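You operate a simulated robot arm through the tools that you are given. There is no shell and no other tool.

You are at the controls of a simulated robot arm. One attempt, no reset.

Task
Share out the beige cartons on the sideboard top. At the end: the beige carton marked "keep dark" from the sideboard top is in the sideboard drawer one; the beige carton labelled "keep dry" from the sideboard top is on the yellow plate; whatever was shut is shut again. Leave all else as you found it, and nothing knocked over. Set down upright: beige carton.

It is judged by the outcome, as a careful person would: the job done as asked, and still so three seconds after it is handed in. It fails if anything else is knocked over, pushed out of place, dropped, spilled or broken.

Robot
A 7-joint arm with a two-finger parallel gripper, fixed in place. Base frame: the origin is on the floor under the middle of its stand, x ahead of it, y to its left, z up; the work surface is at about z = 0.92. Lengths are in m, angles in rad, forces in N, time in s.
With the tool pointing down near the work surface it reaches from about 0.1 to 0.64 m from the base axis. Its first joint turns from -1.152 to 1.152 rad. Payload 1.57 kg.
The TCP is the grasp point between the finger pads, 0.03 m short of the fingertips. In the tool frame z runs along the fingers and y along their closing line. The gripper opens to 0.08 m. The fingers are 0.017 m wide and 0.012 m thick; the gripper's body (0.04 by 0.082 m) begins 0.08 m behind the TCP.
Orientation is that of the tool frame in the base frame, as [roll, pitch, yaw] about the fixed x, y, z axes, in that order (R = Rz(yaw) Ry(pitch) Rx(roll)). With the fingers straight down and closing along the base's y, the tool's x points along the base's -x, its y along +y and its z along -z.

Tools
- The arm moves only by the tool send_rows. Its argument "commands" is a list that holds one entry, the list of rows, each a list of 6 numbers: the shift along the tool's x, y, z in units of 30 mm (1.0 is 30 mm), then the turn, a rotation vector about the tool's x, y, z in units of 4 degrees (1.0 is 4 degrees). In form: [[[dx, dy, dz, ax, ay, az], ...]]. A call has 1 to 20 rows; each row shifts and turns the commanded pose from where the row before left it, along the tool's axes as they then stand. "grip" is the gripper command, from -1 (shut) to 1 (fully open), values between in proportion, set as the call begins (left out, the last holds). A call with a number of a shift or a turn outside -1 to 1 is refused whole. A row lasts 0.2 s, in which the tool goes at most 0.05 m and 0.15 rad; a call with a longer step from one row to the next is refused whole, and so is a gripper value outside its range. Where a pose cannot be reached the arm comes as near as it can. A force on the tool above 40 N (or 10 N above the force at the start of the call, whichever is more), or a blocked arm, ends the call early, and 0.2 s more pass. The fingers move at their own pace (about 0.072 m/s each) and stop on an object; they squeeze with about 39 N. The grip force told is the motor's: it shows also when the fingers shut on nothing. Time passes only in rows, and 0.2 s behind the last, so rows that do not move let the fingers close. The reply holds the time, the measured pose of the TCP, the force on the tool along the base axes, the opening and the grip force, in the units named above and with some noise, with the torque about the TCP (base axes, N m) and any sound that the robot's microphone picked up.
- Cameras (640 x 400 px; columns grow to the right, rows downward): "scene" is fixed at [0.0719, 0.4637, 1.4285]; the picture's right is [-0.48, -0.88, 0.00], its down [-0.55, 0.30, -0.78] and it looks along [0.69, -0.37, -0.63] (base axes); focal length 260 px, centre (320, 200). "wrist" rides on the gripper at [0.072, -0.007, -0.122] in the tool frame; the picture's right is [0.09, 1.00, 0.00], its down [-0.84, 0.08, -0.54] and it looks along [-0.54, 0.05, 0.84] (tool axes); focal length 238 px, centre (320, 200). There is no depth. A picture from a camera that has moved, and an enlarged one, comes with that camera's place and axes in the base frame and with its lens. The place of the scene camera against the robot may be out by one fixed shift of up to 0.018 m in any direction.
- capture(camera): a new picture of that camera. The clock stands still meanwhile.
- close_up(camera, box): a new picture of the part [left, top, right, bottom] of that camera's present view, enlarged. The clock stands still meanwhile.
- sign_off(): hands the job in; it is judged then, once.

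Nothing tells you positions but the pictures and the camera data. Unless the task says otherwise, let go and move clear before handing in.

The tools are called after ">>>" as a command line: name --argument value ..., lists and objects as JSON in quotes. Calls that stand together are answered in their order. send_rows: Moves the arm, as the interface text tells. Its arguments: {"type":"object","properties":{"commands":{"type":"array"},"grip":{"type":"number"}},"required":["commands"]} The other tools are called the same way: capture (camera) takes a picture; close_up (camera, box) takes an enlarged picture of a part of a camera's view; sign_off () hands the job in.

At the start:

```text
time_s: 0.0
position: [0.4095, -0.0273, 1.1832]
orientation: [3.141, 0.001, 3.141]
ft_force: [0.0, 0.3, 0.6]
torque: [0.01, 0.05, -0.01]
gripper_width: 0.08
grasp_force: 0.0
```

scene: 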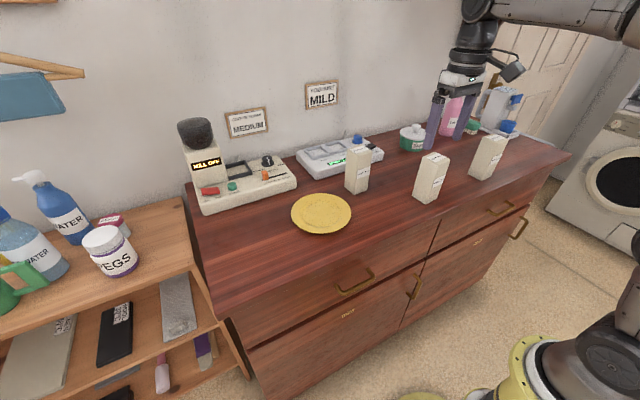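
wrist: 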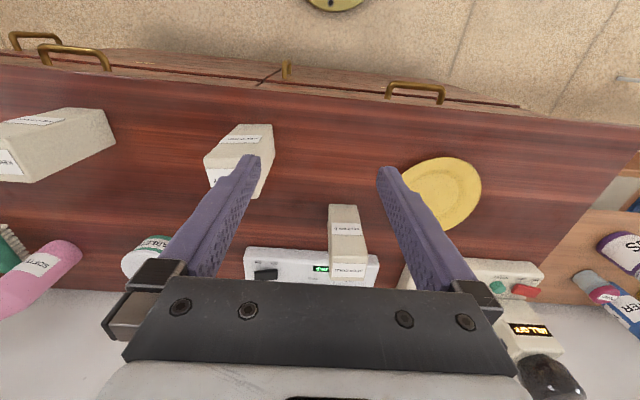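

I see three beige cartons on the sideboard, a yellow plate, and drawers with brass handles on the front. First I'll enlarge the labels to tell the cartons and drawers apart.

>>> close_up --camera "scene" --box '[330, 120, 520, 230]'

>>> close_up --camera "scene" --box '[240, 180, 560, 380]'

>>> close_up --camera "wrist" --box '[0, 80, 400, 330]'

```text
3.37 times, centred on (425, 175) of scene
camera zoom: at [0.0719, 0.4637, 1.4285], right [-0.48, -0.88, 0.0], down [-0.55, 0.3, -0.78], along [0.69, -0.37, -0.63], focal length 875 px, centre (-34, 284)
```

zoom: 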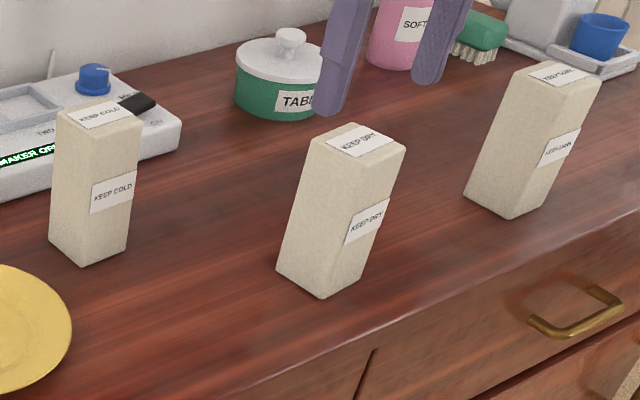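

```text
2.00 times, centred on (400, 280) of scene
camera zoom: at [0.0719, 0.4637, 1.4285], right [-0.48, -0.88, 0.0], down [-0.55, 0.3, -0.78], along [0.69, -0.37, -0.63], focal length 520 px, centre (160, 40)
```

zoom: 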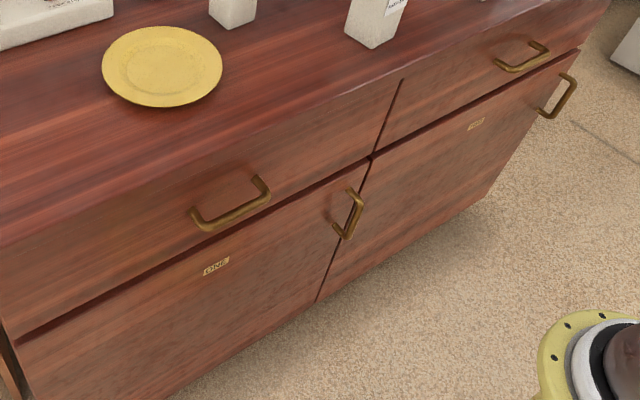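

```text
1.60 times, centred on (200, 205) of wrist
camera zoom: at [0.3375, -0.0336, 1.3056], right [-0.09, 1.0, 0.0], down [0.84, 0.08, 0.54], along [0.54, 0.05, -0.84], focal length 381 px, centre (512, 192)
```

zoom: 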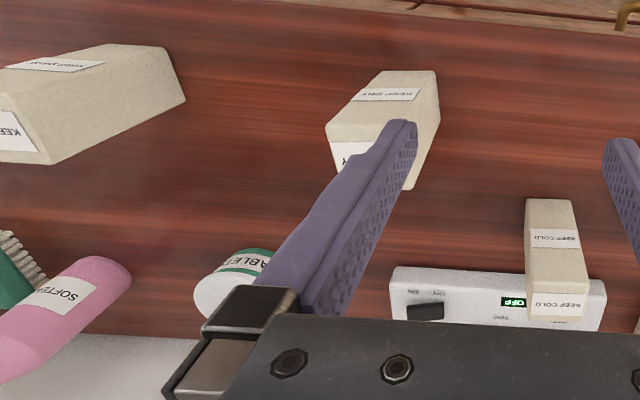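

The left carton reads "keep cold" and the middle one "keep dry"; the right one I take to be "keep dark" but I want to be sure. I'll zoom in on it and on the labels under the drawers.

>>> close_up --camera "scene" --box '[464, 128, 512, 184]'

>>> close_up --camera "scene" --box '[320, 260, 400, 330]'

>>> close_up --camera "scene" --box '[460, 200, 540, 260]'

>>> close_up --camera "wrist" --box '[0, 0, 640, 120]'

```text
7.14 times, centred on (488, 156) of scene
camera zoom: at [0.0719, 0.4637, 1.4285], right [-0.48, -0.88, 0.0], down [-0.55, 0.3, -0.78], along [0.69, -0.37, -0.63], focal length 1856 px, centre (-880, 514)
```

zoom: 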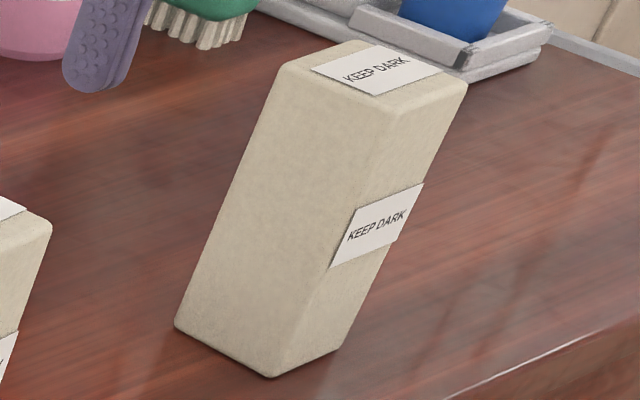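

```text
5.71 times, centred on (360, 295) of scene
camera zoom: at [0.0719, 0.4637, 1.4285], right [-0.48, -0.88, 0.0], down [-0.55, 0.3, -0.78], along [0.69, -0.37, -0.63], focal length 1485 px, centre (91, -343)
```

zoom: 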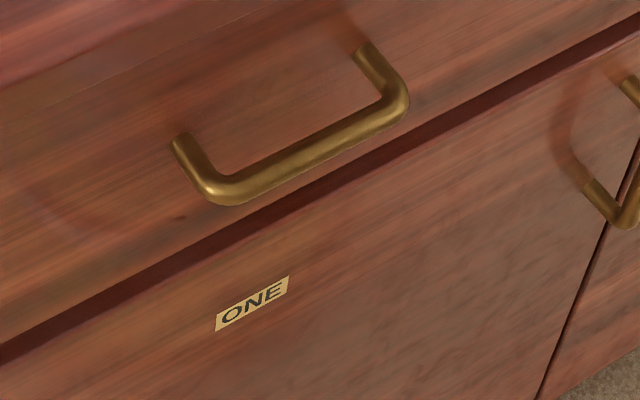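

```text
6.67 times, centred on (500, 230) of scene
camera zoom: at [0.0719, 0.4637, 1.4285], right [-0.48, -0.88, 0.0], down [-0.55, 0.3, -0.78], along [0.69, -0.37, -0.63], focal length 1732 px, centre (-880, 0)
```

zoom: 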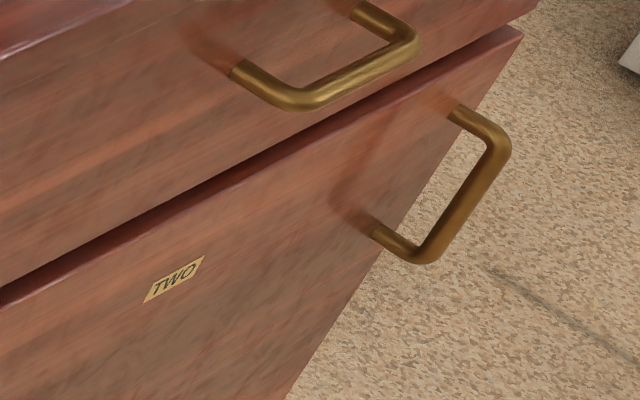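

```text
1.00 times, centred on (320, 60) of wrist (not enlarged: the box is as wide or as high as the picture)
camera zoom: at [0.3375, -0.0336, 1.3056], right [-0.09, 1.0, 0.0], down [0.84, 0.08, 0.54], along [0.54, 0.05, -0.84], focal length 238 px, centre (320, 340)
```

zoom: 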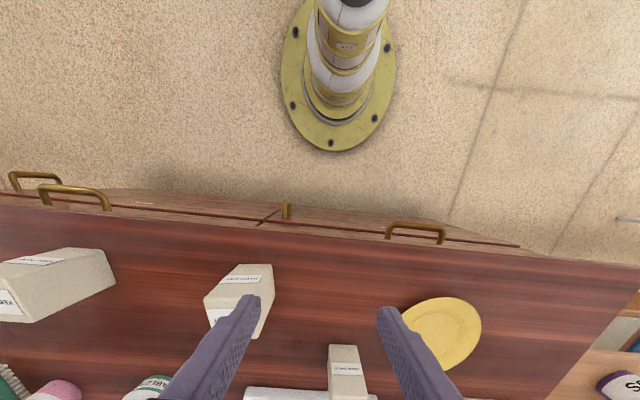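

The right carton is "keep dark", and drawer one is the left drawer, above the "ONE" tag. I place the handle near (0.39, 0.17, 0.76), the keep-dry carton near (0.48, -0.13), the keep-dark carton near (0.48, -0.39) and the plate near (0.555, 0.20). I'll start by backing the arm off towards the drawer and tilting so the wrist camera sees the drawer front.

>>> send_rows --commands '[[[0.76, 0.96, 0.2, 0, 0, 0], [0.76, 0.96, 0.2, 0, 0, 0], [0.76, 0.96, 0.2, 0, 0, 0], [0.76, 0.96, 0.2, 0, 0, 0], [0.76, 0.96, 0.2, 0, 0, 0], [0.76, 0.96, 0.2, 0, 0, 0], [0.76, 0.96, 0.2, 0, 0, 0]]]' --grip 1

```text
time_s: 1.6
position: [0.2499, 0.1748, 1.1406]
orientation: [3.141, 0.0, -3.14]
ft_force: [0.4, -1.0, -0.5]
torque: [0.0, 0.01, 0.01]
gripper_width: 0.08
grasp_force: 0.1
```

The arm is at (0.25, 0.175, 1.14) with the tool pointing down. Next I tilt the tool forward by 40° and take a picture.

>>> send_rows --commands '[[[0, 0, 0, 0, -1, 0], [0, 0, 0, 0, -1, 0], [0, 0, 0, 0, -1, 0], [0, 0, 0, 0, -1, 0], [0, 0, 0, 0, -1, 0], [0, 0, 0, 0, -1, 0], [0, 0, 0, 0, -1, 0], [0, 0, 0, 0, -1, 0], [0, 0, 0, 0, -1, 0], [0, 0, 0, 0, -1, 0]]]'

>>> capture --camera "wrist"

>>> capture --camera "scene"

```text
time_s: 3.8
position: [0.2504, 0.1742, 1.1415]
orientation: [3.139, 0.7, -3.141]
ft_force: [-0.6, 0.7, -0.6]
torque: [-0.01, 0.03, -0.03]
gripper_width: 0.0798
grasp_force: 0.1
```

```text
taken
camera wrist: at [0.1161, 0.1678, 1.1886], right [-0.07, 1.0, -0.06], down [0.29, 0.08, 0.95], along [0.95, 0.05, -0.3], focal length 238 px, centre (320, 200)
```

wrist: 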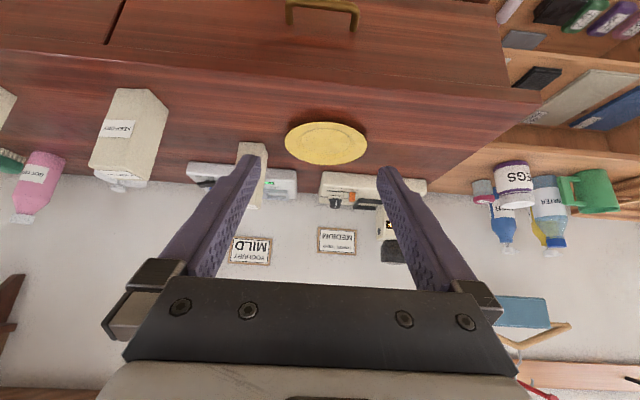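

```text
taken
```

scene: 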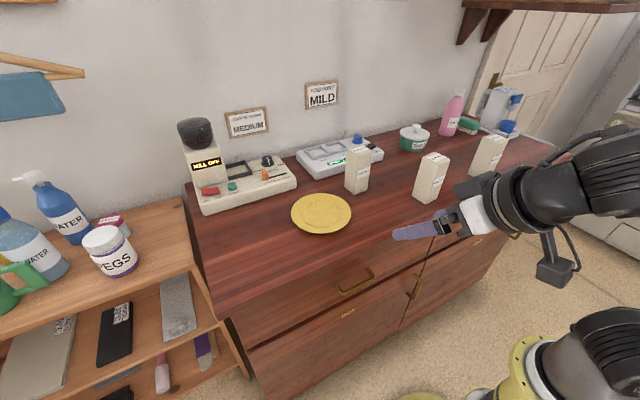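

The tilted pose works and the handle shows at the top of the wrist picture. I'll pull a view that extends further up in the image to see the whole drawer front.

>>> close_up --camera "wrist" --box '[0, 0, 640, 40]'

>>> close_up --camera "wrist" --box '[220, 0, 420, 125]'

```text
1.00 times, centred on (320, 20) of wrist (not enlarged: the box is as wide or as high as the picture)
camera zoom: at [0.1161, 0.1678, 1.1886], right [-0.07, 1.0, -0.06], down [0.29, 0.08, 0.95], along [0.95, 0.05, -0.3], focal length 238 px, centre (320, 380)
```

zoom: 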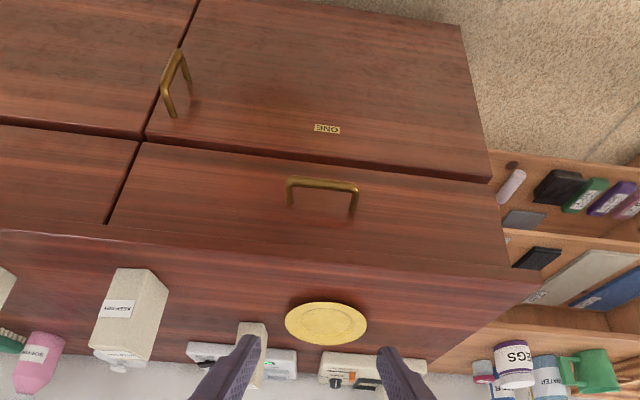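

```text
3.20 times, centred on (320, 62) of wrist
camera zoom: at [0.1161, 0.1678, 1.1886], right [-0.07, 1.0, -0.06], down [0.29, 0.08, 0.95], along [0.95, 0.05, -0.3], focal length 763 px, centre (320, 640)
```

zoom: 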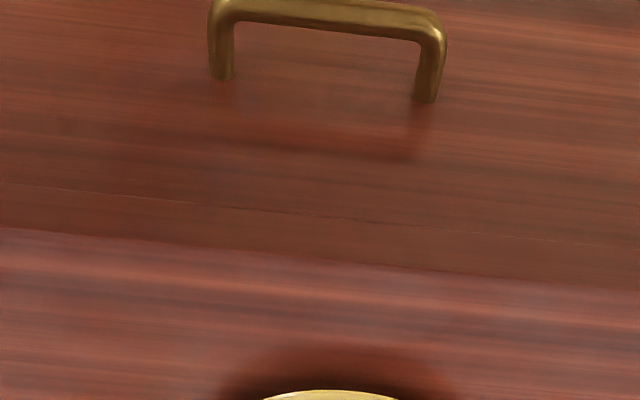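

The wrist view gives a clear fix: handle bar at about (0.387, 0.166, 0.776), drawer front at x ≈ 0.423 and the top's edge at x ≈ 0.395. I'll roll the gripper -90° about its own axis so the fingers close across the bar, half open the fingers, and tilt a bit more.

>>> send_rows --commands '[[[0, 0, 0, 0, 0, -1], [0, 0, 0, 0, 0, -1], [0, 0, 0, 0, 0, -1], [0, 0, 0, 0, 0, -1], [0, 0, 0, 0, 0, -1], [0, 0, 0, 0, 0, -1], [0, 0, 0, 0, 0, -1], [0, 0, 0, 0, 0, -1], [0, 0, 0, 0, 0, -1], [0, 0, 0, 0, 0, -1], [0, 0, 0, 0, 0, -1], [0, 0, 0, 0, 0, -1], [0, 0, 0, 0, 0, -1], [0, 0, 0, 0, 0, -1], [0, 0, 0, 0, 0, -1], [0, 0, 0, 0, 0, -1], [0, 0, 0, 0, 0, -1], [0, 0, 0, 0, 0, -1], [0, 0, 0, 0, 0, -1], [0, 0, 0, 0, 0, -1]]]' --grip 0

>>> send_rows --commands '[[[0, 0, 0, 0, 0, -1], [0, 0, 0, 0, 0, -1], [0, 0, 0, 0, 0, -0.5], [0, 0, 0, 1, 0, 0], [0, 0, 0, 1, 0, 0], [0, 0, 0, 0.5, 0, 0]]]'

>>> capture --camera "scene"

>>> capture --camera "wrist"

```text
time_s: 8.0
position: [0.2494, 0.1743, 1.1409]
orientation: [-2.45, 0.111, -1.705]
ft_force: [0.1, 0.0, 1.0]
torque: [-0.01, -0.01, 0.01]
gripper_width: 0.0401
grasp_force: 0.2
```

```text
time_s: 9.4
position: [0.2547, 0.1724, 1.1402]
orientation: [-2.269, 0.001, -1.569]
ft_force: [1.0, -0.5, 0.4]
torque: [0.01, 0.01, -0.01]
gripper_width: 0.0403
grasp_force: 0.1
out of reach, approached as far as the arm can: row 6
```

```text
taken
```

scene: 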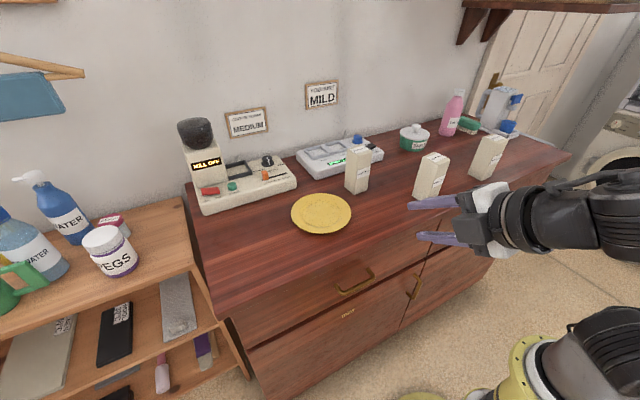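

```text
taken
camera wrist: at [0.1649, 0.1009, 1.2252], right [-0.64, -0.09, -0.76], down [-0.47, 0.84, 0.29], along [0.61, 0.54, -0.58], focal length 238 px, centre (320, 200)
```

wrist: 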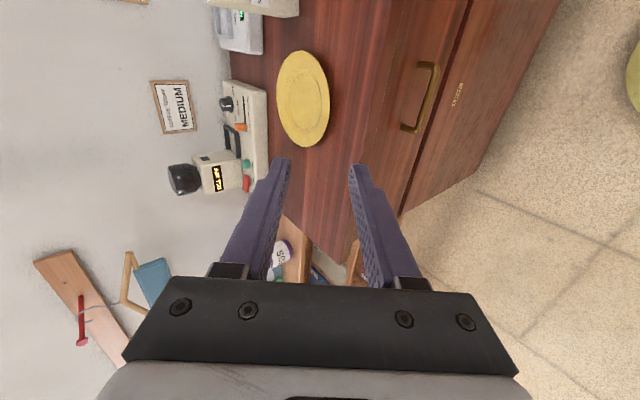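

The fingers now close across the bar's axis, with the tool 50° off vertical. I'll go down in front of the sideboard to a pre-grasp point about 8 cm short of the handle.

>>> send_rows --commands '[[[0.021, 0.647, 0.801, 0, 0, 0], [0.021, 0.647, 0.801, 0, 0, 0], [0.021, 0.647, 0.801, 0, 0, 0], [0.021, 0.647, 0.801, 0, 0, 0], [0.021, 0.647, 0.801, 0, 0, 0], [0.021, 0.647, 0.801, 0, 0, 0]]]'

>>> capture --camera "scene"

>>> capture --camera "wrist"

```text
time_s: 10.8
position: [0.2902, 0.1685, 0.9597]
orientation: [-2.271, -0.001, -1.571]
ft_force: [-0.7, 0.1, -0.2]
torque: [-0.03, 0.04, 0.02]
gripper_width: 0.0397
grasp_force: 0.0
```

```text
taken
```

scene: 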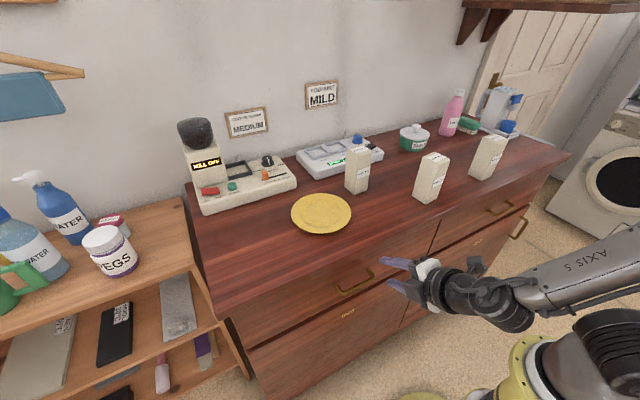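

```text
taken
camera wrist: at [0.2007, 0.0969, 1.0425], right [-0.64, -0.09, -0.76], down [-0.47, 0.84, 0.29], along [0.61, 0.54, -0.58], focal length 238 px, centre (320, 200)
```

wrist: 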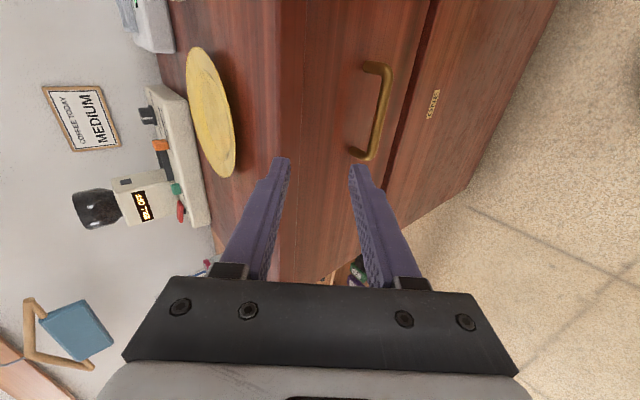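

The handle position holds up in this view (about 0.388, 0.164, 0.776). I'll continue to the pre-grasp point and check alignment from the wrist.

>>> send_rows --commands '[[[0.02, 0.653, 0.85, 0, 0, 0], [0.02, 0.653, 0.85, 0, 0, 0], [0.02, 0.653, 0.85, 0, 0, 0], [0.02, 0.653, 0.85, 0, 0, 0]]]'

>>> capture --camera "wrist"

>>> close_up --camera "scene" --box '[300, 230, 460, 330]'

```text
time_s: 11.8
position: [0.3164, 0.1656, 0.8331]
orientation: [-2.27, -0.002, -1.569]
ft_force: [0.1, 0.4, -0.8]
torque: [0.04, 0.02, -0.01]
gripper_width: 0.0399
grasp_force: 0.1
```

```text
taken
camera wrist: at [0.2279, 0.0941, 0.9177], right [-0.64, -0.09, -0.76], down [-0.47, 0.84, 0.29], along [0.61, 0.54, -0.58], focal length 238 px, centre (320, 200)
```

wrist: 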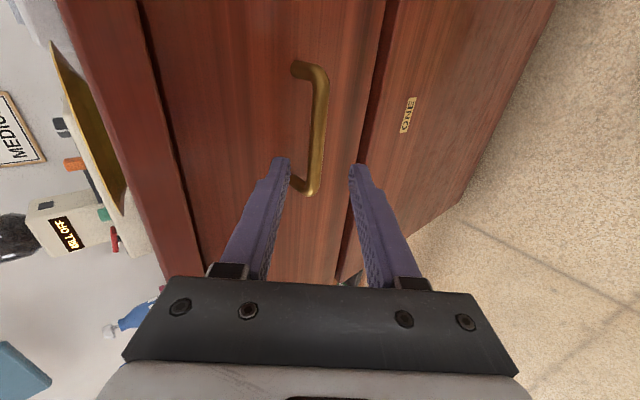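

```text
4.00 times, centred on (380, 280) of scene
camera zoom: at [0.0719, 0.4636, 1.4285], right [-0.48, -0.88, 0.0], down [-0.55, 0.3, -0.78], along [0.69, -0.37, -0.63], focal length 1040 px, centre (80, -120)
```

zoom: 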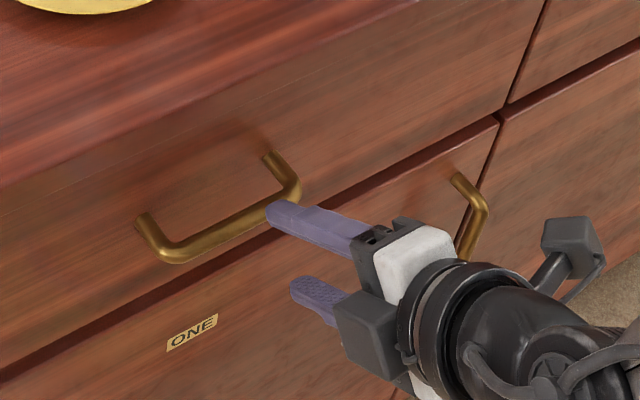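

The bar is centred between the fingers to about 2 mm, roughly 9 cm ahead along the tool axis. I'll narrow the opening so the upper finger fits between bar and drawer front, then slide in.

>>> send_rows --commands '[[[0, 0, 0, 0, 0, 0], [0, -0.015, 0.5, 0, 0, 0], [0, -0.015, 0.5, 0, 0, 0], [0, -0.015, 0.5, 0, 0, 0], [0, -0.015, 0.5, 0, 0, 0], [0, -0.015, 0.48, 0, 0, 0]]]' --grip -0.25

>>> capture --camera "wrist"

>>> close_up --camera "scene" --box '[300, 230, 460, 330]'

```text
time_s: 13.2
position: [0.3758, 0.166, 0.7876]
orientation: [-2.269, 0.001, -1.57]
ft_force: [0.5, -0.3, -0.1]
torque: [-0.02, -0.03, 0.01]
gripper_width: 0.0301
grasp_force: 0.0
```

```text
taken
camera wrist: at [0.2861, 0.0948, 0.871], right [-0.64, -0.09, -0.76], down [-0.47, 0.84, 0.29], along [0.61, 0.54, -0.58], focal length 238 px, centre (320, 200)
```

wrist: 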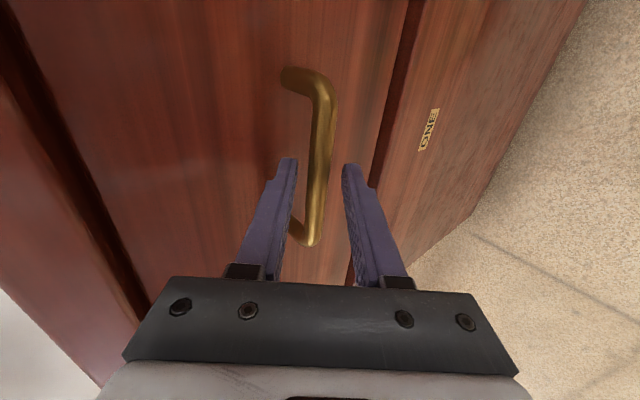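

```text
4.00 times, centred on (380, 280) of scene
camera zoom: at [0.0719, 0.4637, 1.4285], right [-0.48, -0.88, 0.0], down [-0.55, 0.3, -0.78], along [0.69, -0.37, -0.63], focal length 1040 px, centre (80, -120)
```

zoom: 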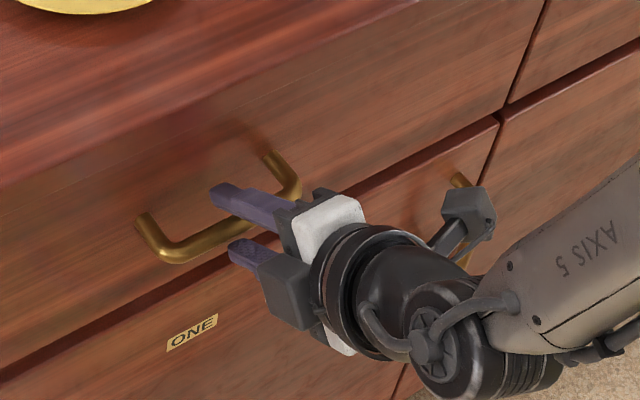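

The bar sits between the two fingers with no contact force. Closing on it now.

>>> send_rows --commands '[[[0, 0, 0, 0, 0, 0], [0, 0, 0, 0, 0, 0], [0, 0, 0, 0, 0, 0], [0, 0, 0, 0, 0, 0]]]' --grip -1

>>> close_up --camera "wrist" --box '[220, 80, 420, 205]'

```text
time_s: 14.2
position: [0.3763, 0.1664, 0.7872]
orientation: [-2.268, 0.0, -1.571]
ft_force: [2.3, -2.6, 6.8]
torque: [-0.11, -0.08, -0.13]
gripper_width: 0.0135
grasp_force: 30.2
```

```text
3.20 times, centred on (320, 142) of wrist
camera zoom: at [0.2862, 0.0949, 0.8716], right [-0.64, -0.09, -0.76], down [-0.47, 0.84, 0.29], along [0.61, 0.54, -0.58], focal length 763 px, centre (320, 384)
```

zoom: 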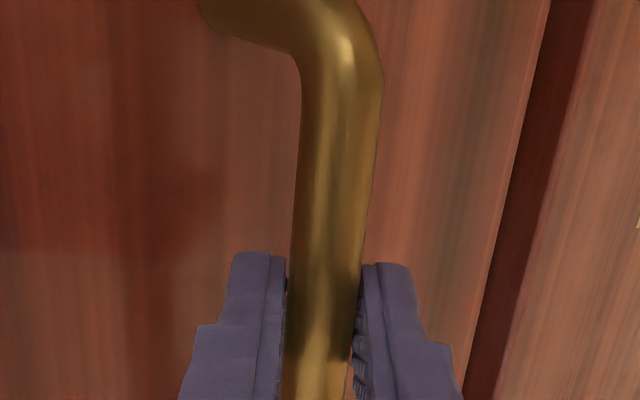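

The handle is held (width 13.5 mm, 30 N). I'll pull straight back by 3 cm as a test.

>>> send_rows --commands '[[[0, 0.2143, -0.2553, 0, 0, 0], [0, 0.2143, -0.2553, 0, 0, 0], [0, 0.2143, -0.2553, 0, 0, 0]]]'

```text
time_s: 15.0
position: [0.3452, 0.166, 0.7881]
orientation: [-2.268, 0.0, -1.569]
ft_force: [2.1, -1.6, 6.1]
torque: [-0.01, -0.11, -0.01]
gripper_width: 0.0136
grasp_force: 30.5
```

The drawer slides freely at low force. I'll keep pulling.

>>> send_rows --commands '[[[0, 0.3215, -0.383, 0, 0, 0], [0, 0.3215, -0.383, 0, 0, 0], [0, 0.3215, -0.383, 0, 0, 0], [0, 0.3215, -0.383, 0, 0, 0], [0, 0.3215, -0.383, 0, 0, 0], [0, 0.3215, -0.383, 0, 0, 0]]]'

>>> capture --camera "scene"

```text
time_s: 16.4
position: [0.2552, 0.1663, 0.7882]
orientation: [-2.269, 0.0, -1.571]
ft_force: [2.4, -0.4, 9.2]
torque: [-0.19, -0.13, -0.13]
gripper_width: 0.0138
grasp_force: 30.1
```

```text
taken
```

scene: 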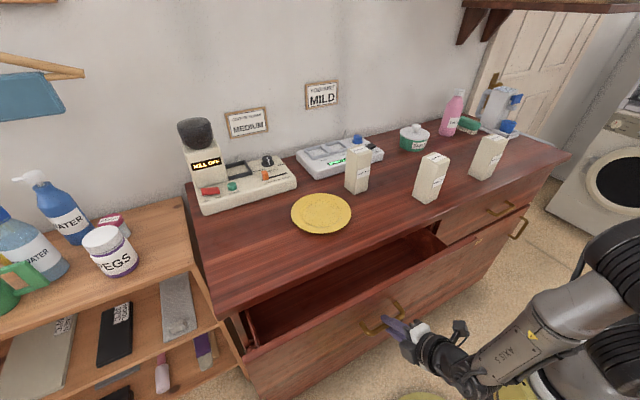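

The drawer is 12 cm out. I'll pull another 6 cm for clearance, in gentle steps.

>>> send_rows --commands '[[[0, 0.3215, -0.383, 0, 0, 0], [0, 0.3215, -0.383, 0, 0, 0], [0, 0.3215, -0.383, 0, 0, 0], [0, 0.3215, -0.383, 0, 0, 0]]]'

>>> capture --camera "scene"

>>> capture --camera "wrist"

```text
time_s: 17.4
position: [0.2428, 0.1487, 0.7899]
orientation: [-2.265, 0.009, -1.563]
ft_force: [0.9, 33.3, -6.1]
torque: [0.38, 0.09, 0.42]
gripper_width: 0.0138
grasp_force: 29.8
out of reach, approached as far as the arm can: row 1, 2, 3, 4
```

```text
taken
```

scene: 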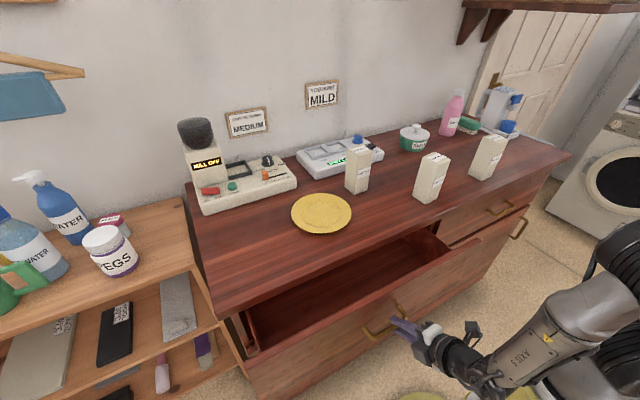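

```text
taken
camera wrist: at [0.1525, 0.0759, 0.8727], right [-0.64, -0.09, -0.77], down [-0.47, 0.83, 0.29], along [0.61, 0.55, -0.57], focal length 238 px, centre (320, 200)
```

wrist: 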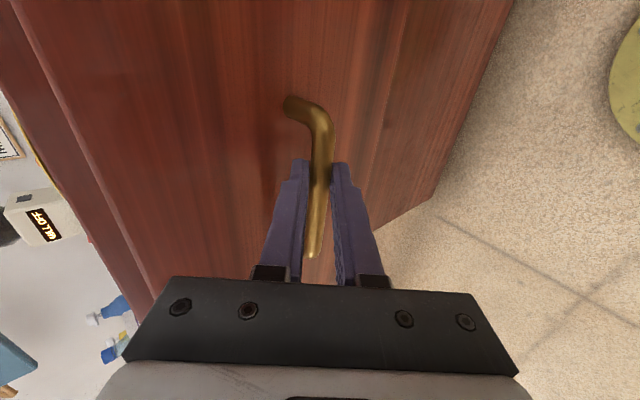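

The drawer is now about 13 cm out, but the arm hit its reach limit and began slipping sideways along the bar, so I'll stop pulling this way. I'll release the handle, back off, and open it further from the inside with the tool pointing down.

>>> send_rows --commands '[[[0, 0, 0, 0, 0, 0], [0, 0, 0, 0, 0, 0], [0, 0, 0, 0, 0, 0]]]' --grip -0.25

```text
time_s: 18.2
position: [0.2394, 0.1434, 0.7883]
orientation: [-2.272, 0.0, -1.571]
ft_force: [-0.5, -0.3, 0.5]
torque: [0.0, 0.01, 0.0]
gripper_width: 0.0301
grasp_force: 0.1
```

The handle is released and forces are zero. I'll ease the tilt off while withdrawing along the tool axis, so the fingers clear the bar without asking for more reach.

>>> send_rows --commands '[[[0, 0, 0, -1, 0, 0], [0, 0, -0.1, -1, 0, 0], [0, 0, -0.4, -0.5, 0, 0], [0, 0, -0.4, -0.5, 0, 0]]]'

>>> capture --camera "wrist"

```text
time_s: 19.2
position: [0.2218, 0.1439, 0.8086]
orientation: [-2.48, 0.0, -1.569]
ft_force: [-0.1, 0.2, -0.3]
torque: [-0.04, 0.0, 0.01]
gripper_width: 0.0299
grasp_force: 0.0
```

```text
taken
camera wrist: at [0.152, 0.0726, 0.9093], right [-0.79, -0.09, -0.61], down [-0.4, 0.84, 0.38], along [0.48, 0.54, -0.69], focal length 238 px, centre (320, 200)
```

wrist: 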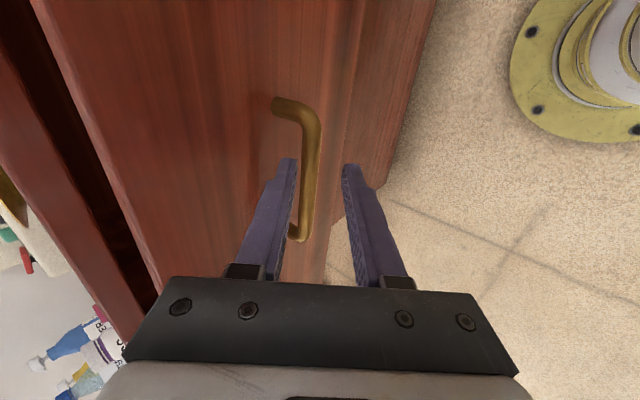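

The fingers are clear of the bar and the tilt is now 38°. I'll test, without gripping, whether this shallower tilt lets the arm reach further back.

>>> send_rows --commands '[[[0, 0.2, 0, -0.5, 0, 0], [0, 0.395, -0.307, -0.5, 0, 0], [0, 0.395, -0.307, -0.5, 0, 0], [0, 0.395, -0.307, -0.5, 0, 0]]]'

```text
time_s: 20.2
position: [0.1803, 0.1411, 0.807]
orientation: [-2.62, 0.001, -1.571]
ft_force: [-0.2, 0.0, 0.6]
torque: [0.02, -0.01, 0.03]
gripper_width: 0.0301
grasp_force: 0.0
out of reach, approached as far as the arm can: row 4
```

At 30° tilt the arm reaches back to x ≈ 0.18, enough for about 18 cm of opening. I'll return to the bar (now at x ≈ 0.255, z ≈ 0.777), straddle it, and hook-pull without squeezing.

>>> send_rows --commands '[[[-0.415, -0.83, 0.1, 0, 0, 0], [-0.415, -0.83, 0.1, 0, 0, 0], [0, 0, 0, 0, 0, 0]]]' --grip -0.38

>>> capture --camera "wrist"

```text
time_s: 21.0
position: [0.2262, 0.1655, 0.8269]
orientation: [-2.618, 0.0, -1.568]
ft_force: [0.5, 0.0, -0.6]
torque: [-0.02, 0.0, 0.01]
gripper_width: 0.0249
grasp_force: 0.1
```

```text
taken
camera wrist: at [0.1701, 0.0937, 0.9367], right [-0.86, -0.09, -0.5], down [-0.34, 0.84, 0.43], along [0.38, 0.54, -0.75], focal length 238 px, centre (320, 200)
```

wrist: 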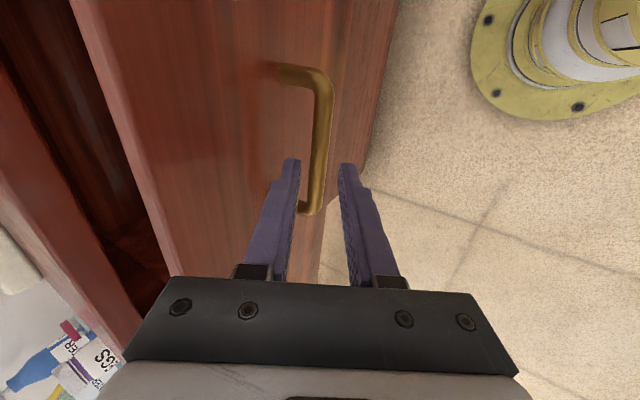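

The bar is centred within about 1 mm. Advancing 4 cm to straddle it.

>>> send_rows --commands '[[[0, -0.02, 0.45, 0, 0, 0], [0, -0.02, 0.45, 0, 0, 0], [0, 0, 0.45, 0, 0, 0]]]'

>>> capture --camera "wrist"

```text
time_s: 21.8
position: [0.2459, 0.1628, 0.7927]
orientation: [-2.619, 0.0, -1.568]
ft_force: [-0.1, 0.1, -0.4]
torque: [0.0, 0.0, 0.03]
gripper_width: 0.0248
grasp_force: 0.1
```

```text
taken
camera wrist: at [0.1913, 0.0934, 0.9023], right [-0.86, -0.09, -0.5], down [-0.34, 0.84, 0.43], along [0.38, 0.54, -0.75], focal length 238 px, centre (320, 200)
```

wrist: 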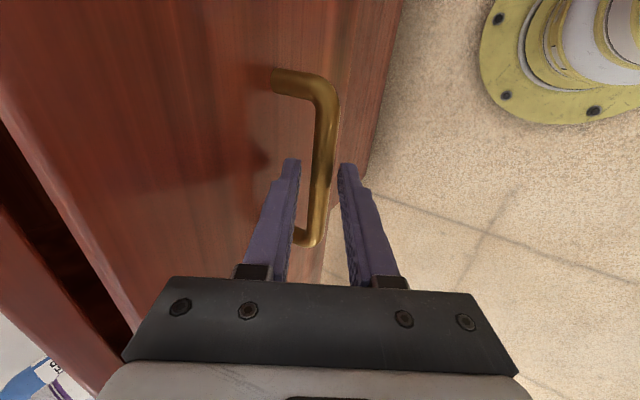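

Bar between the fingers, no contact. Pulling back gently, about 5 cm.

>>> send_rows --commands '[[[0, 0.346, -0.2, 0, 0, 0], [0, 0.346, -0.2, 0, 0, 0], [0, 0.346, -0.2, 0, 0, 0], [0, 0.346, -0.2, 0, 0, 0]]]'

>>> capture --camera "wrist"

>>> capture --camera "scene"

```text
time_s: 22.8
position: [0.1981, 0.1661, 0.7928]
orientation: [-2.619, 0.001, -1.568]
ft_force: [1.9, 1.5, 2.5]
torque: [-0.02, -0.06, 0.05]
gripper_width: 0.0269
grasp_force: 1.2
```

```text
taken
camera wrist: at [0.1433, 0.094, 0.9025], right [-0.86, -0.09, -0.5], down [-0.34, 0.84, 0.43], along [0.38, 0.54, -0.75], focal length 238 px, centre (320, 200)
```

wrist: 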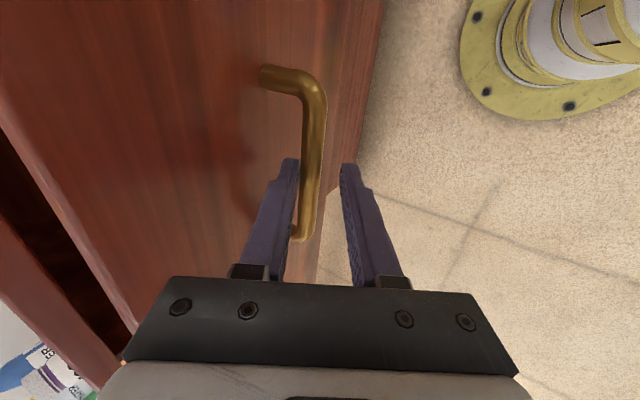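

```text
taken
```

scene: 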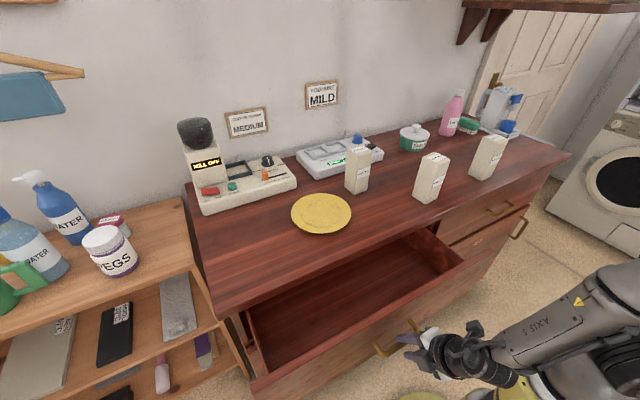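

The drawer is about 17 cm open, empty inside, and the arm holds no load. I'll lift the fingers off the bar, then bring the tool upright and rotate it back.

>>> send_rows --commands '[[[0, -0.105, -0.517, 0, 0, 0], [0, -0.105, -0.517, 0, 0, 0], [0, -0.3, -0.6, 0, 0, 0], [0, -0.5, -0.866, 0, 0, 0], [0, -0.5, -0.866, -0.5, 0, 0], [0, -0.45, -0.85, -1, 0, 0], [0, -0.4, -0.9, -1, 0, 0], [0, -0.35, -0.92, -1, 0, 0], [0, -0.3, -0.94, -1, 0, 0]]]'

>>> capture --camera "scene"

```text
time_s: 24.8
position: [0.1915, 0.164, 1.0203]
orientation: [-2.934, -0.001, -1.568]
ft_force: [-0.1, 0.2, -0.4]
torque: [0.0, 0.0, -0.01]
gripper_width: 0.0249
grasp_force: 0.0
out of reach, approached as far as the arm can: row 3
```

```text
taken
```

scene: 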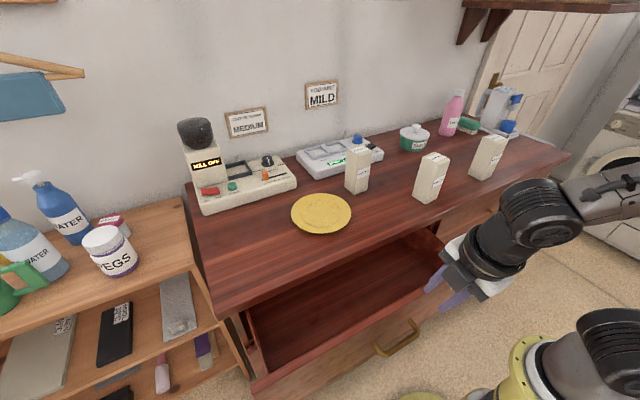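

The arm is clear of the handle. Now I'll bring the tool vertical, turn it back so the fingers close along y, and rise to travel height.

>>> send_rows --commands '[[[0, -0.9, -0.8, -0.99, 0, 0], [0, -0.9, -0.8, -0.99, 0, 0], [0, -0.9, -0.8, -0.99, 0, 0], [0, 0, -0.2, 0, 0, 1], [0, 0, -0.2, 0, 0, 1], [0, 0, -0.2, 0, 0, 1], [0, 0, -0.2, 0, 0, 1], [0, 0, -0.2, 0, 0, 1], [0, 0, -0.2, 0, 0, 1], [0, 0, -0.2, 0, 0, 1], [0, 0, -0.2, 0, 0, 1], [0, 0, -0.2, 0, 0, 1], [0, 0, -0.2, 0, 0, 1], [0, 0, -0.2, 0, 0, 1], [0, 0, -0.2, 0, 0, 1], [0, 0, -0.2, 0, 0, 1], [0, 0, -0.2, 0, 0, 1], [0, 0, -0.2, 0, 0, 1], [0, 0, -0.2, 0, 0, 1], [0, 0, 0, 0, 0, 1]]]' --grip 1

>>> send_rows --commands '[[[0, 0, 0, 0, 0, 1], [0, 0, 0, 0, 0, 1], [0, 0, 0, 0, 0, 1], [0, 0, 0, 0, 0, 1], [0, 0, 0, 0, 0, 1], [0, 0, 0, 0, 0, 0.5]]]'

>>> capture --camera "wrist"

>>> close_up --camera "wrist" --box '[0, 0, 640, 40]'

```text
time_s: 29.0
position: [0.2623, 0.1628, 1.1991]
orientation: [-3.139, 0.002, -2.757]
ft_force: [-0.3, -0.6, 0.8]
torque: [-0.02, 0.0, -0.01]
gripper_width: 0.08
grasp_force: 0.1
```

```text
time_s: 30.4
position: [0.2598, 0.1642, 1.1981]
orientation: [-3.141, 0.003, 3.14]
ft_force: [-0.6, 0.7, 0.0]
torque: [-0.01, -0.02, 0.02]
gripper_width: 0.0801
grasp_force: 0.0
```

```text
taken
camera wrist: at [0.1892, 0.1577, 1.3207], right [-0.09, 1.0, 0.0], down [0.84, 0.08, 0.54], along [0.54, 0.05, -0.84], focal length 238 px, centre (320, 200)
```

wrist: 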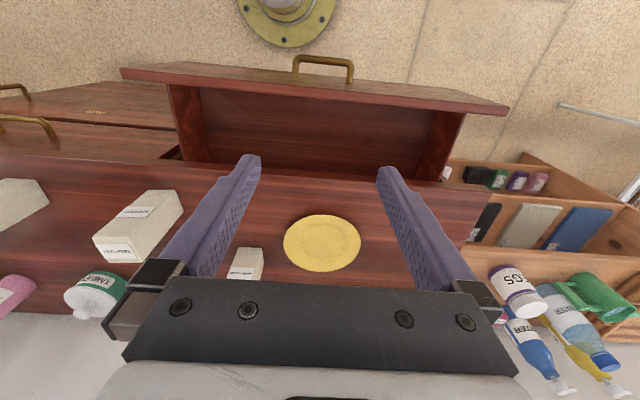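

```text
1.00 times, centred on (320, 20) of wrist (not enlarged: the box is as wide or as high as the picture)
camera zoom: at [0.1892, 0.1577, 1.3207], right [-0.09, 1.0, 0.0], down [0.84, 0.08, 0.54], along [0.54, 0.05, -0.84], focal length 238 px, centre (320, 380)
```

zoom: 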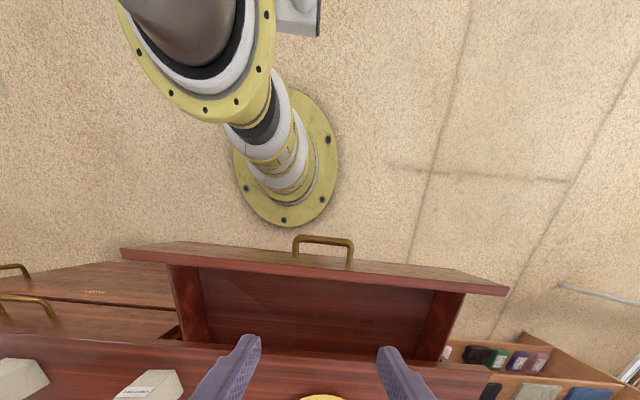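

I can see straight into the open, empty drawer. I'll enlarge the view to measure its inside, and check the labelled cartons again.

>>> close_up --camera "wrist" --box '[160, 50, 480, 250]'

>>> close_up --camera "scene" --box '[220, 200, 480, 390]'

```text
2.00 times, centred on (320, 150) of wrist
camera zoom: at [0.1892, 0.1577, 1.3207], right [-0.09, 1.0, 0.0], down [0.84, 0.08, 0.54], along [0.54, 0.05, -0.84], focal length 477 px, centre (320, 300)
```

zoom: 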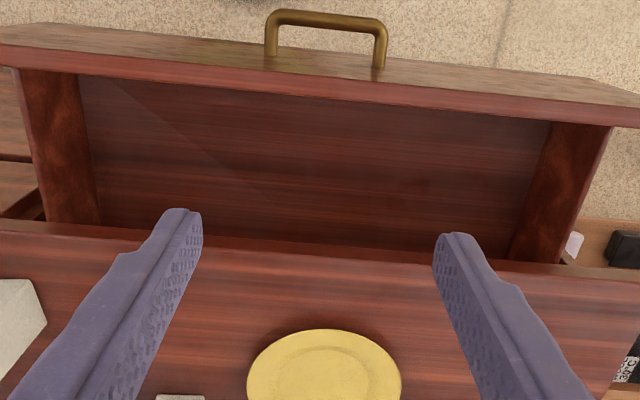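

```text
2.11 times, centred on (350, 295) of scene
camera zoom: at [0.0719, 0.4637, 1.4285], right [-0.48, -0.88, 0.0], down [-0.55, 0.3, -0.78], along [0.69, -0.37, -0.63], focal length 547 px, centre (257, 0)
```

zoom: 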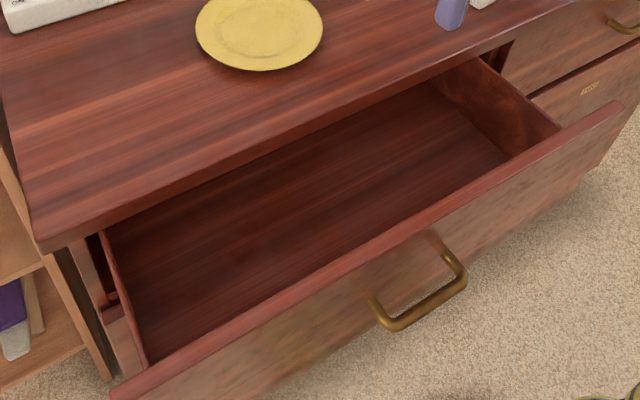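

The drawer floor is at z ≈ 0.69 and the accessible gap runs x ≈ 0.265–0.395, so the carton can stand at about (0.33, 0.06). Now I'll travel at height over to the keep-dark carton and look at it from above.

>>> send_rows --commands '[[[-0.26, -0.99, 0, 0, 0, 0], [-0.26, -0.99, 0, 0, 0, 0], [-0.26, -0.99, 0, 0, 0, 0], [-0.26, -0.99, 0, 0, 0, 0], [-0.26, -0.99, 0, 0, 0, 0], [-0.26, -0.99, 0, 0, 0, 0], [-0.26, -0.99, 0, 0, 0, 0], [-0.26, -0.99, 0, 0, 0, 0], [-0.26, -0.99, 0, 0, 0, 0], [-0.26, -0.99, 0, 0, 0, 0], [-0.26, -0.99, 0, 0, 0, 0], [-0.26, -0.99, 0, 0, 0, 0], [-0.26, -0.99, 0, 0, 0, 0], [-0.26, -0.99, 0, 0, 0, 0], [-0.26, -0.99, 0, 0, 0, 0], [-0.26, -0.99, 0, 0, 0, 0], [-0.26, -0.99, 0, 0, 0, 0], [-0.26, -0.99, 0, 0, 0, 0]]]'

>>> capture --camera "wrist"

>>> capture --camera "scene"

```text
time_s: 34.2
position: [0.3926, -0.3627, 1.1894]
orientation: [3.141, 0.001, -3.141]
ft_force: [0.2, -1.6, 0.7]
torque: [-0.02, 0.01, 0.0]
gripper_width: 0.08
grasp_force: 0.0
out of reach, approached as far as the arm can: row 18
```

```text
taken
camera wrist: at [0.3206, -0.3684, 1.3112], right [-0.09, 1.0, 0.0], down [0.84, 0.08, 0.54], along [0.54, 0.05, -0.84], focal length 238 px, centre (320, 200)
```

wrist: 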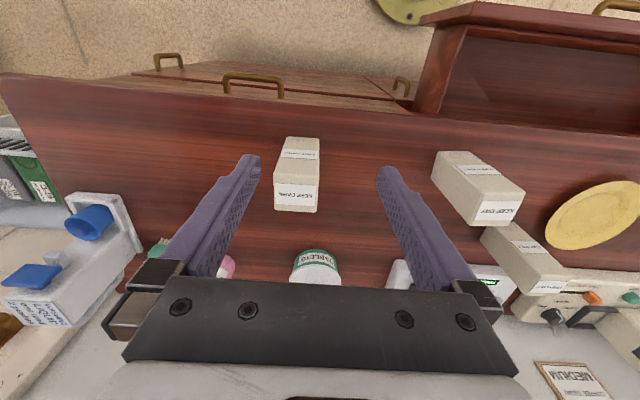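

```text
taken
```

scene: 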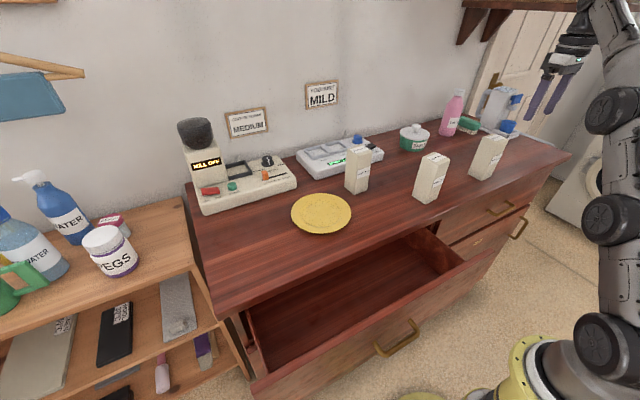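

The reach at this height is limited to about 0.535 m, so I'll approach the keep-dark carton from the front at lower height rather than straight down. First an enlarged look to fix its exact position.

>>> close_up --camera "wrist" --box '[240, 100, 400, 225]'

```text
3.20 times, centred on (320, 162) of wrist
camera zoom: at [0.3206, -0.3684, 1.3112], right [-0.09, 1.0, 0.0], down [0.84, 0.08, 0.54], along [0.54, 0.05, -0.84], focal length 763 px, centre (320, 320)
```

zoom: 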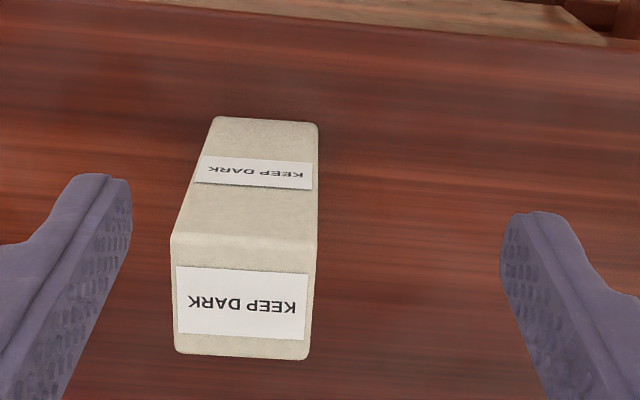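

The keep-dark carton measures about 51 × 54 × 140 mm, centred at (0.4765, -0.3845), top at z ≈ 1.06. I'll descend in front of it to z = 1.033, then check before sliding forward.

>>> send_rows --commands '[[[0.0422, -0.121, 0.87, 0, 0, 0], [0.0422, -0.121, 0.87, 0, 0, 0], [0.0422, -0.121, 0.87, 0, 0, 0], [0.0422, -0.121, 0.87, 0, 0, 0], [0.0422, -0.121, 0.87, 0, 0, 0], [0.0422, -0.121, 0.87, 0, 0, 0]]]'

>>> capture --camera "wrist"

```text
time_s: 35.6
position: [0.3849, -0.3842, 1.0318]
orientation: [-3.141, 0.003, -3.141]
ft_force: [-0.1, -0.7, -0.4]
torque: [-0.03, 0.02, 0.01]
gripper_width: 0.08
grasp_force: 0.0
```

```text
taken
camera wrist: at [0.3125, -0.3907, 1.1536], right [-0.09, 1.0, 0.0], down [0.84, 0.08, 0.54], along [0.54, 0.05, -0.84], focal length 238 px, centre (320, 200)
```

wrist: 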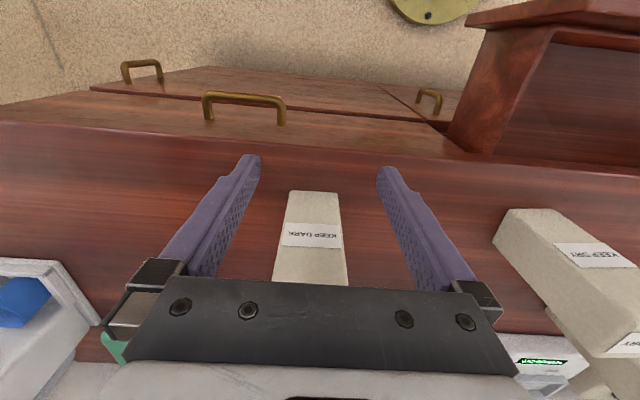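

The carton is centred between the open fingers in y. Sliding forward about 9 cm to straddle it.

>>> send_rows --commands '[[[-0.5, -0.01, 0, 0, 0, 0], [-0.5, 0, 0, 0, 0, 0], [-0.5, 0, 0, 0, 0, 0], [-0.5, 0, 0, 0, 0, 0], [-0.5, 0, 0, 0, 0, 0], [-0.5, 0, 0, 0, 0, 0]]]'

>>> capture --camera "wrist"

>>> close_up --camera "scene" --box '[420, 90, 560, 200]'

```text
time_s: 37.0
position: [0.4756, -0.3836, 1.0317]
orientation: [3.141, 0.001, -3.14]
ft_force: [-0.6, 0.7, -0.2]
torque: [0.04, 0.04, 0.03]
gripper_width: 0.0801
grasp_force: 0.1
```

```text
taken
camera wrist: at [0.4032, -0.3896, 1.1544], right [-0.09, 1.0, 0.0], down [0.84, 0.08, 0.54], along [0.54, 0.05, -0.84], focal length 238 px, centre (320, 200)
```

wrist: 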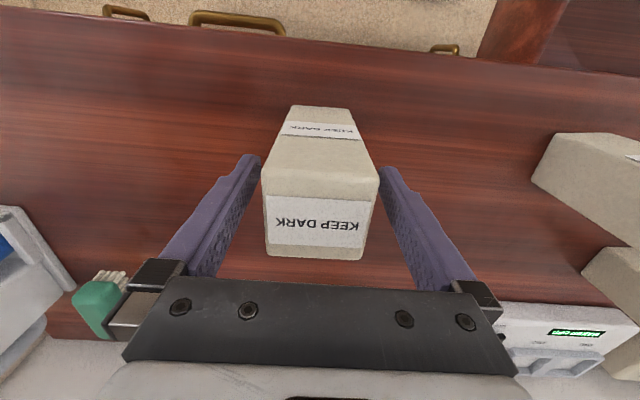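

```text
3.64 times, centred on (490, 145) of scene
camera zoom: at [0.0719, 0.4637, 1.4285], right [-0.48, -0.88, 0.0], down [-0.55, 0.3, -0.78], along [0.69, -0.37, -0.63], focal length 945 px, centre (-298, 400)
```

zoom: 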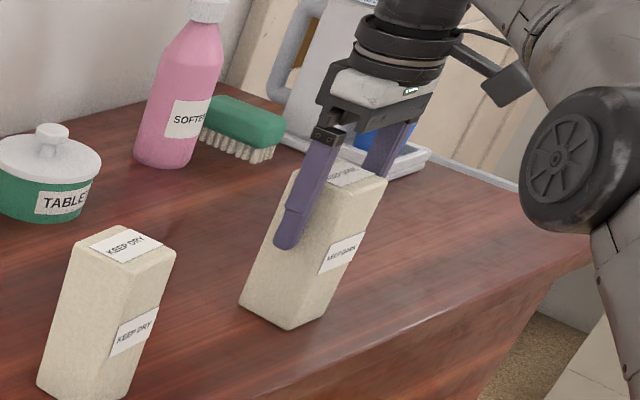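

The fingers straddle the keep-dark carton on both sides, centred front to back. Closing on it now.

>>> send_rows --commands '[[[0, 0, 0, 0, 0, 0], [0, 0, 0, 0, 0, 0], [0, 0, 0, 0, 0, 0], [0, 0, 0, 0, 0, 0]]]' --grip -1

>>> capture --camera "wrist"

```text
time_s: 38.0
position: [0.4766, -0.3825, 1.0324]
orientation: [3.141, 0.003, 3.141]
ft_force: [0.9, -2.1, 2.1]
torque: [-0.08, 0.03, 0.05]
gripper_width: 0.0547
grasp_force: 38.8
```

```text
taken
camera wrist: at [0.4029, -0.3899, 1.1544], right [-0.09, 1.0, 0.0], down [0.84, 0.08, 0.54], along [0.54, 0.05, -0.84], focal length 238 px, centre (320, 200)
```

wrist: 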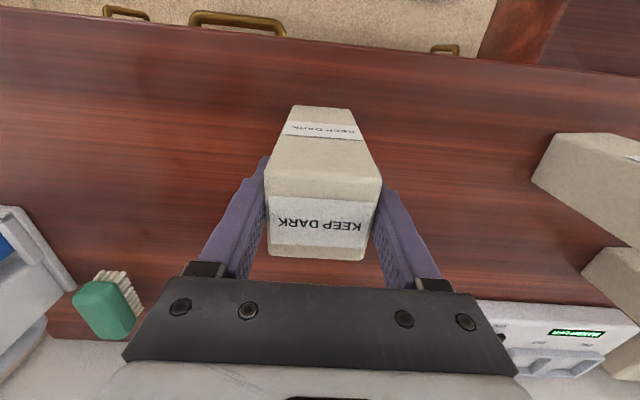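

The carton is held firmly at 54.7 mm. Lifting 3 cm first.

>>> send_rows --commands '[[[0, 0, -0.33, 0, 0, 0], [0, 0, -0.33, 0, 0, 0], [0, 0, -0.34, 0, 0, 0]]]'

>>> close_up --camera "scene" --box '[420, 90, 560, 200]'

```text
time_s: 38.8
position: [0.4741, -0.3829, 1.0623]
orientation: [3.141, 0.004, -3.141]
ft_force: [-0.2, 0.1, -3.4]
torque: [-0.01, -0.03, 0.01]
gripper_width: 0.0549
grasp_force: 39.4
```

```text
3.64 times, centred on (490, 145) of scene
camera zoom: at [0.0719, 0.4636, 1.4285], right [-0.48, -0.88, 0.0], down [-0.55, 0.3, -0.78], along [0.69, -0.37, -0.63], focal length 945 px, centre (-298, 400)
```

zoom: 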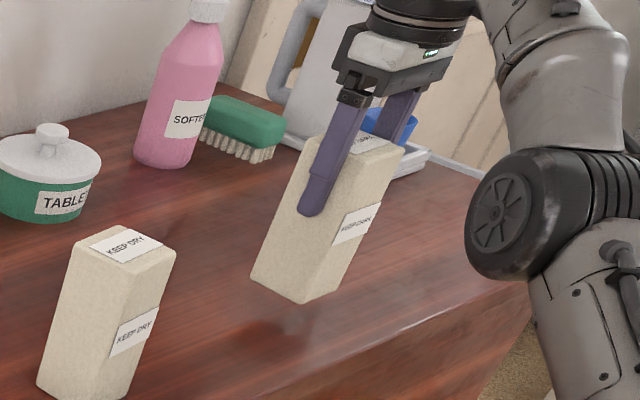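

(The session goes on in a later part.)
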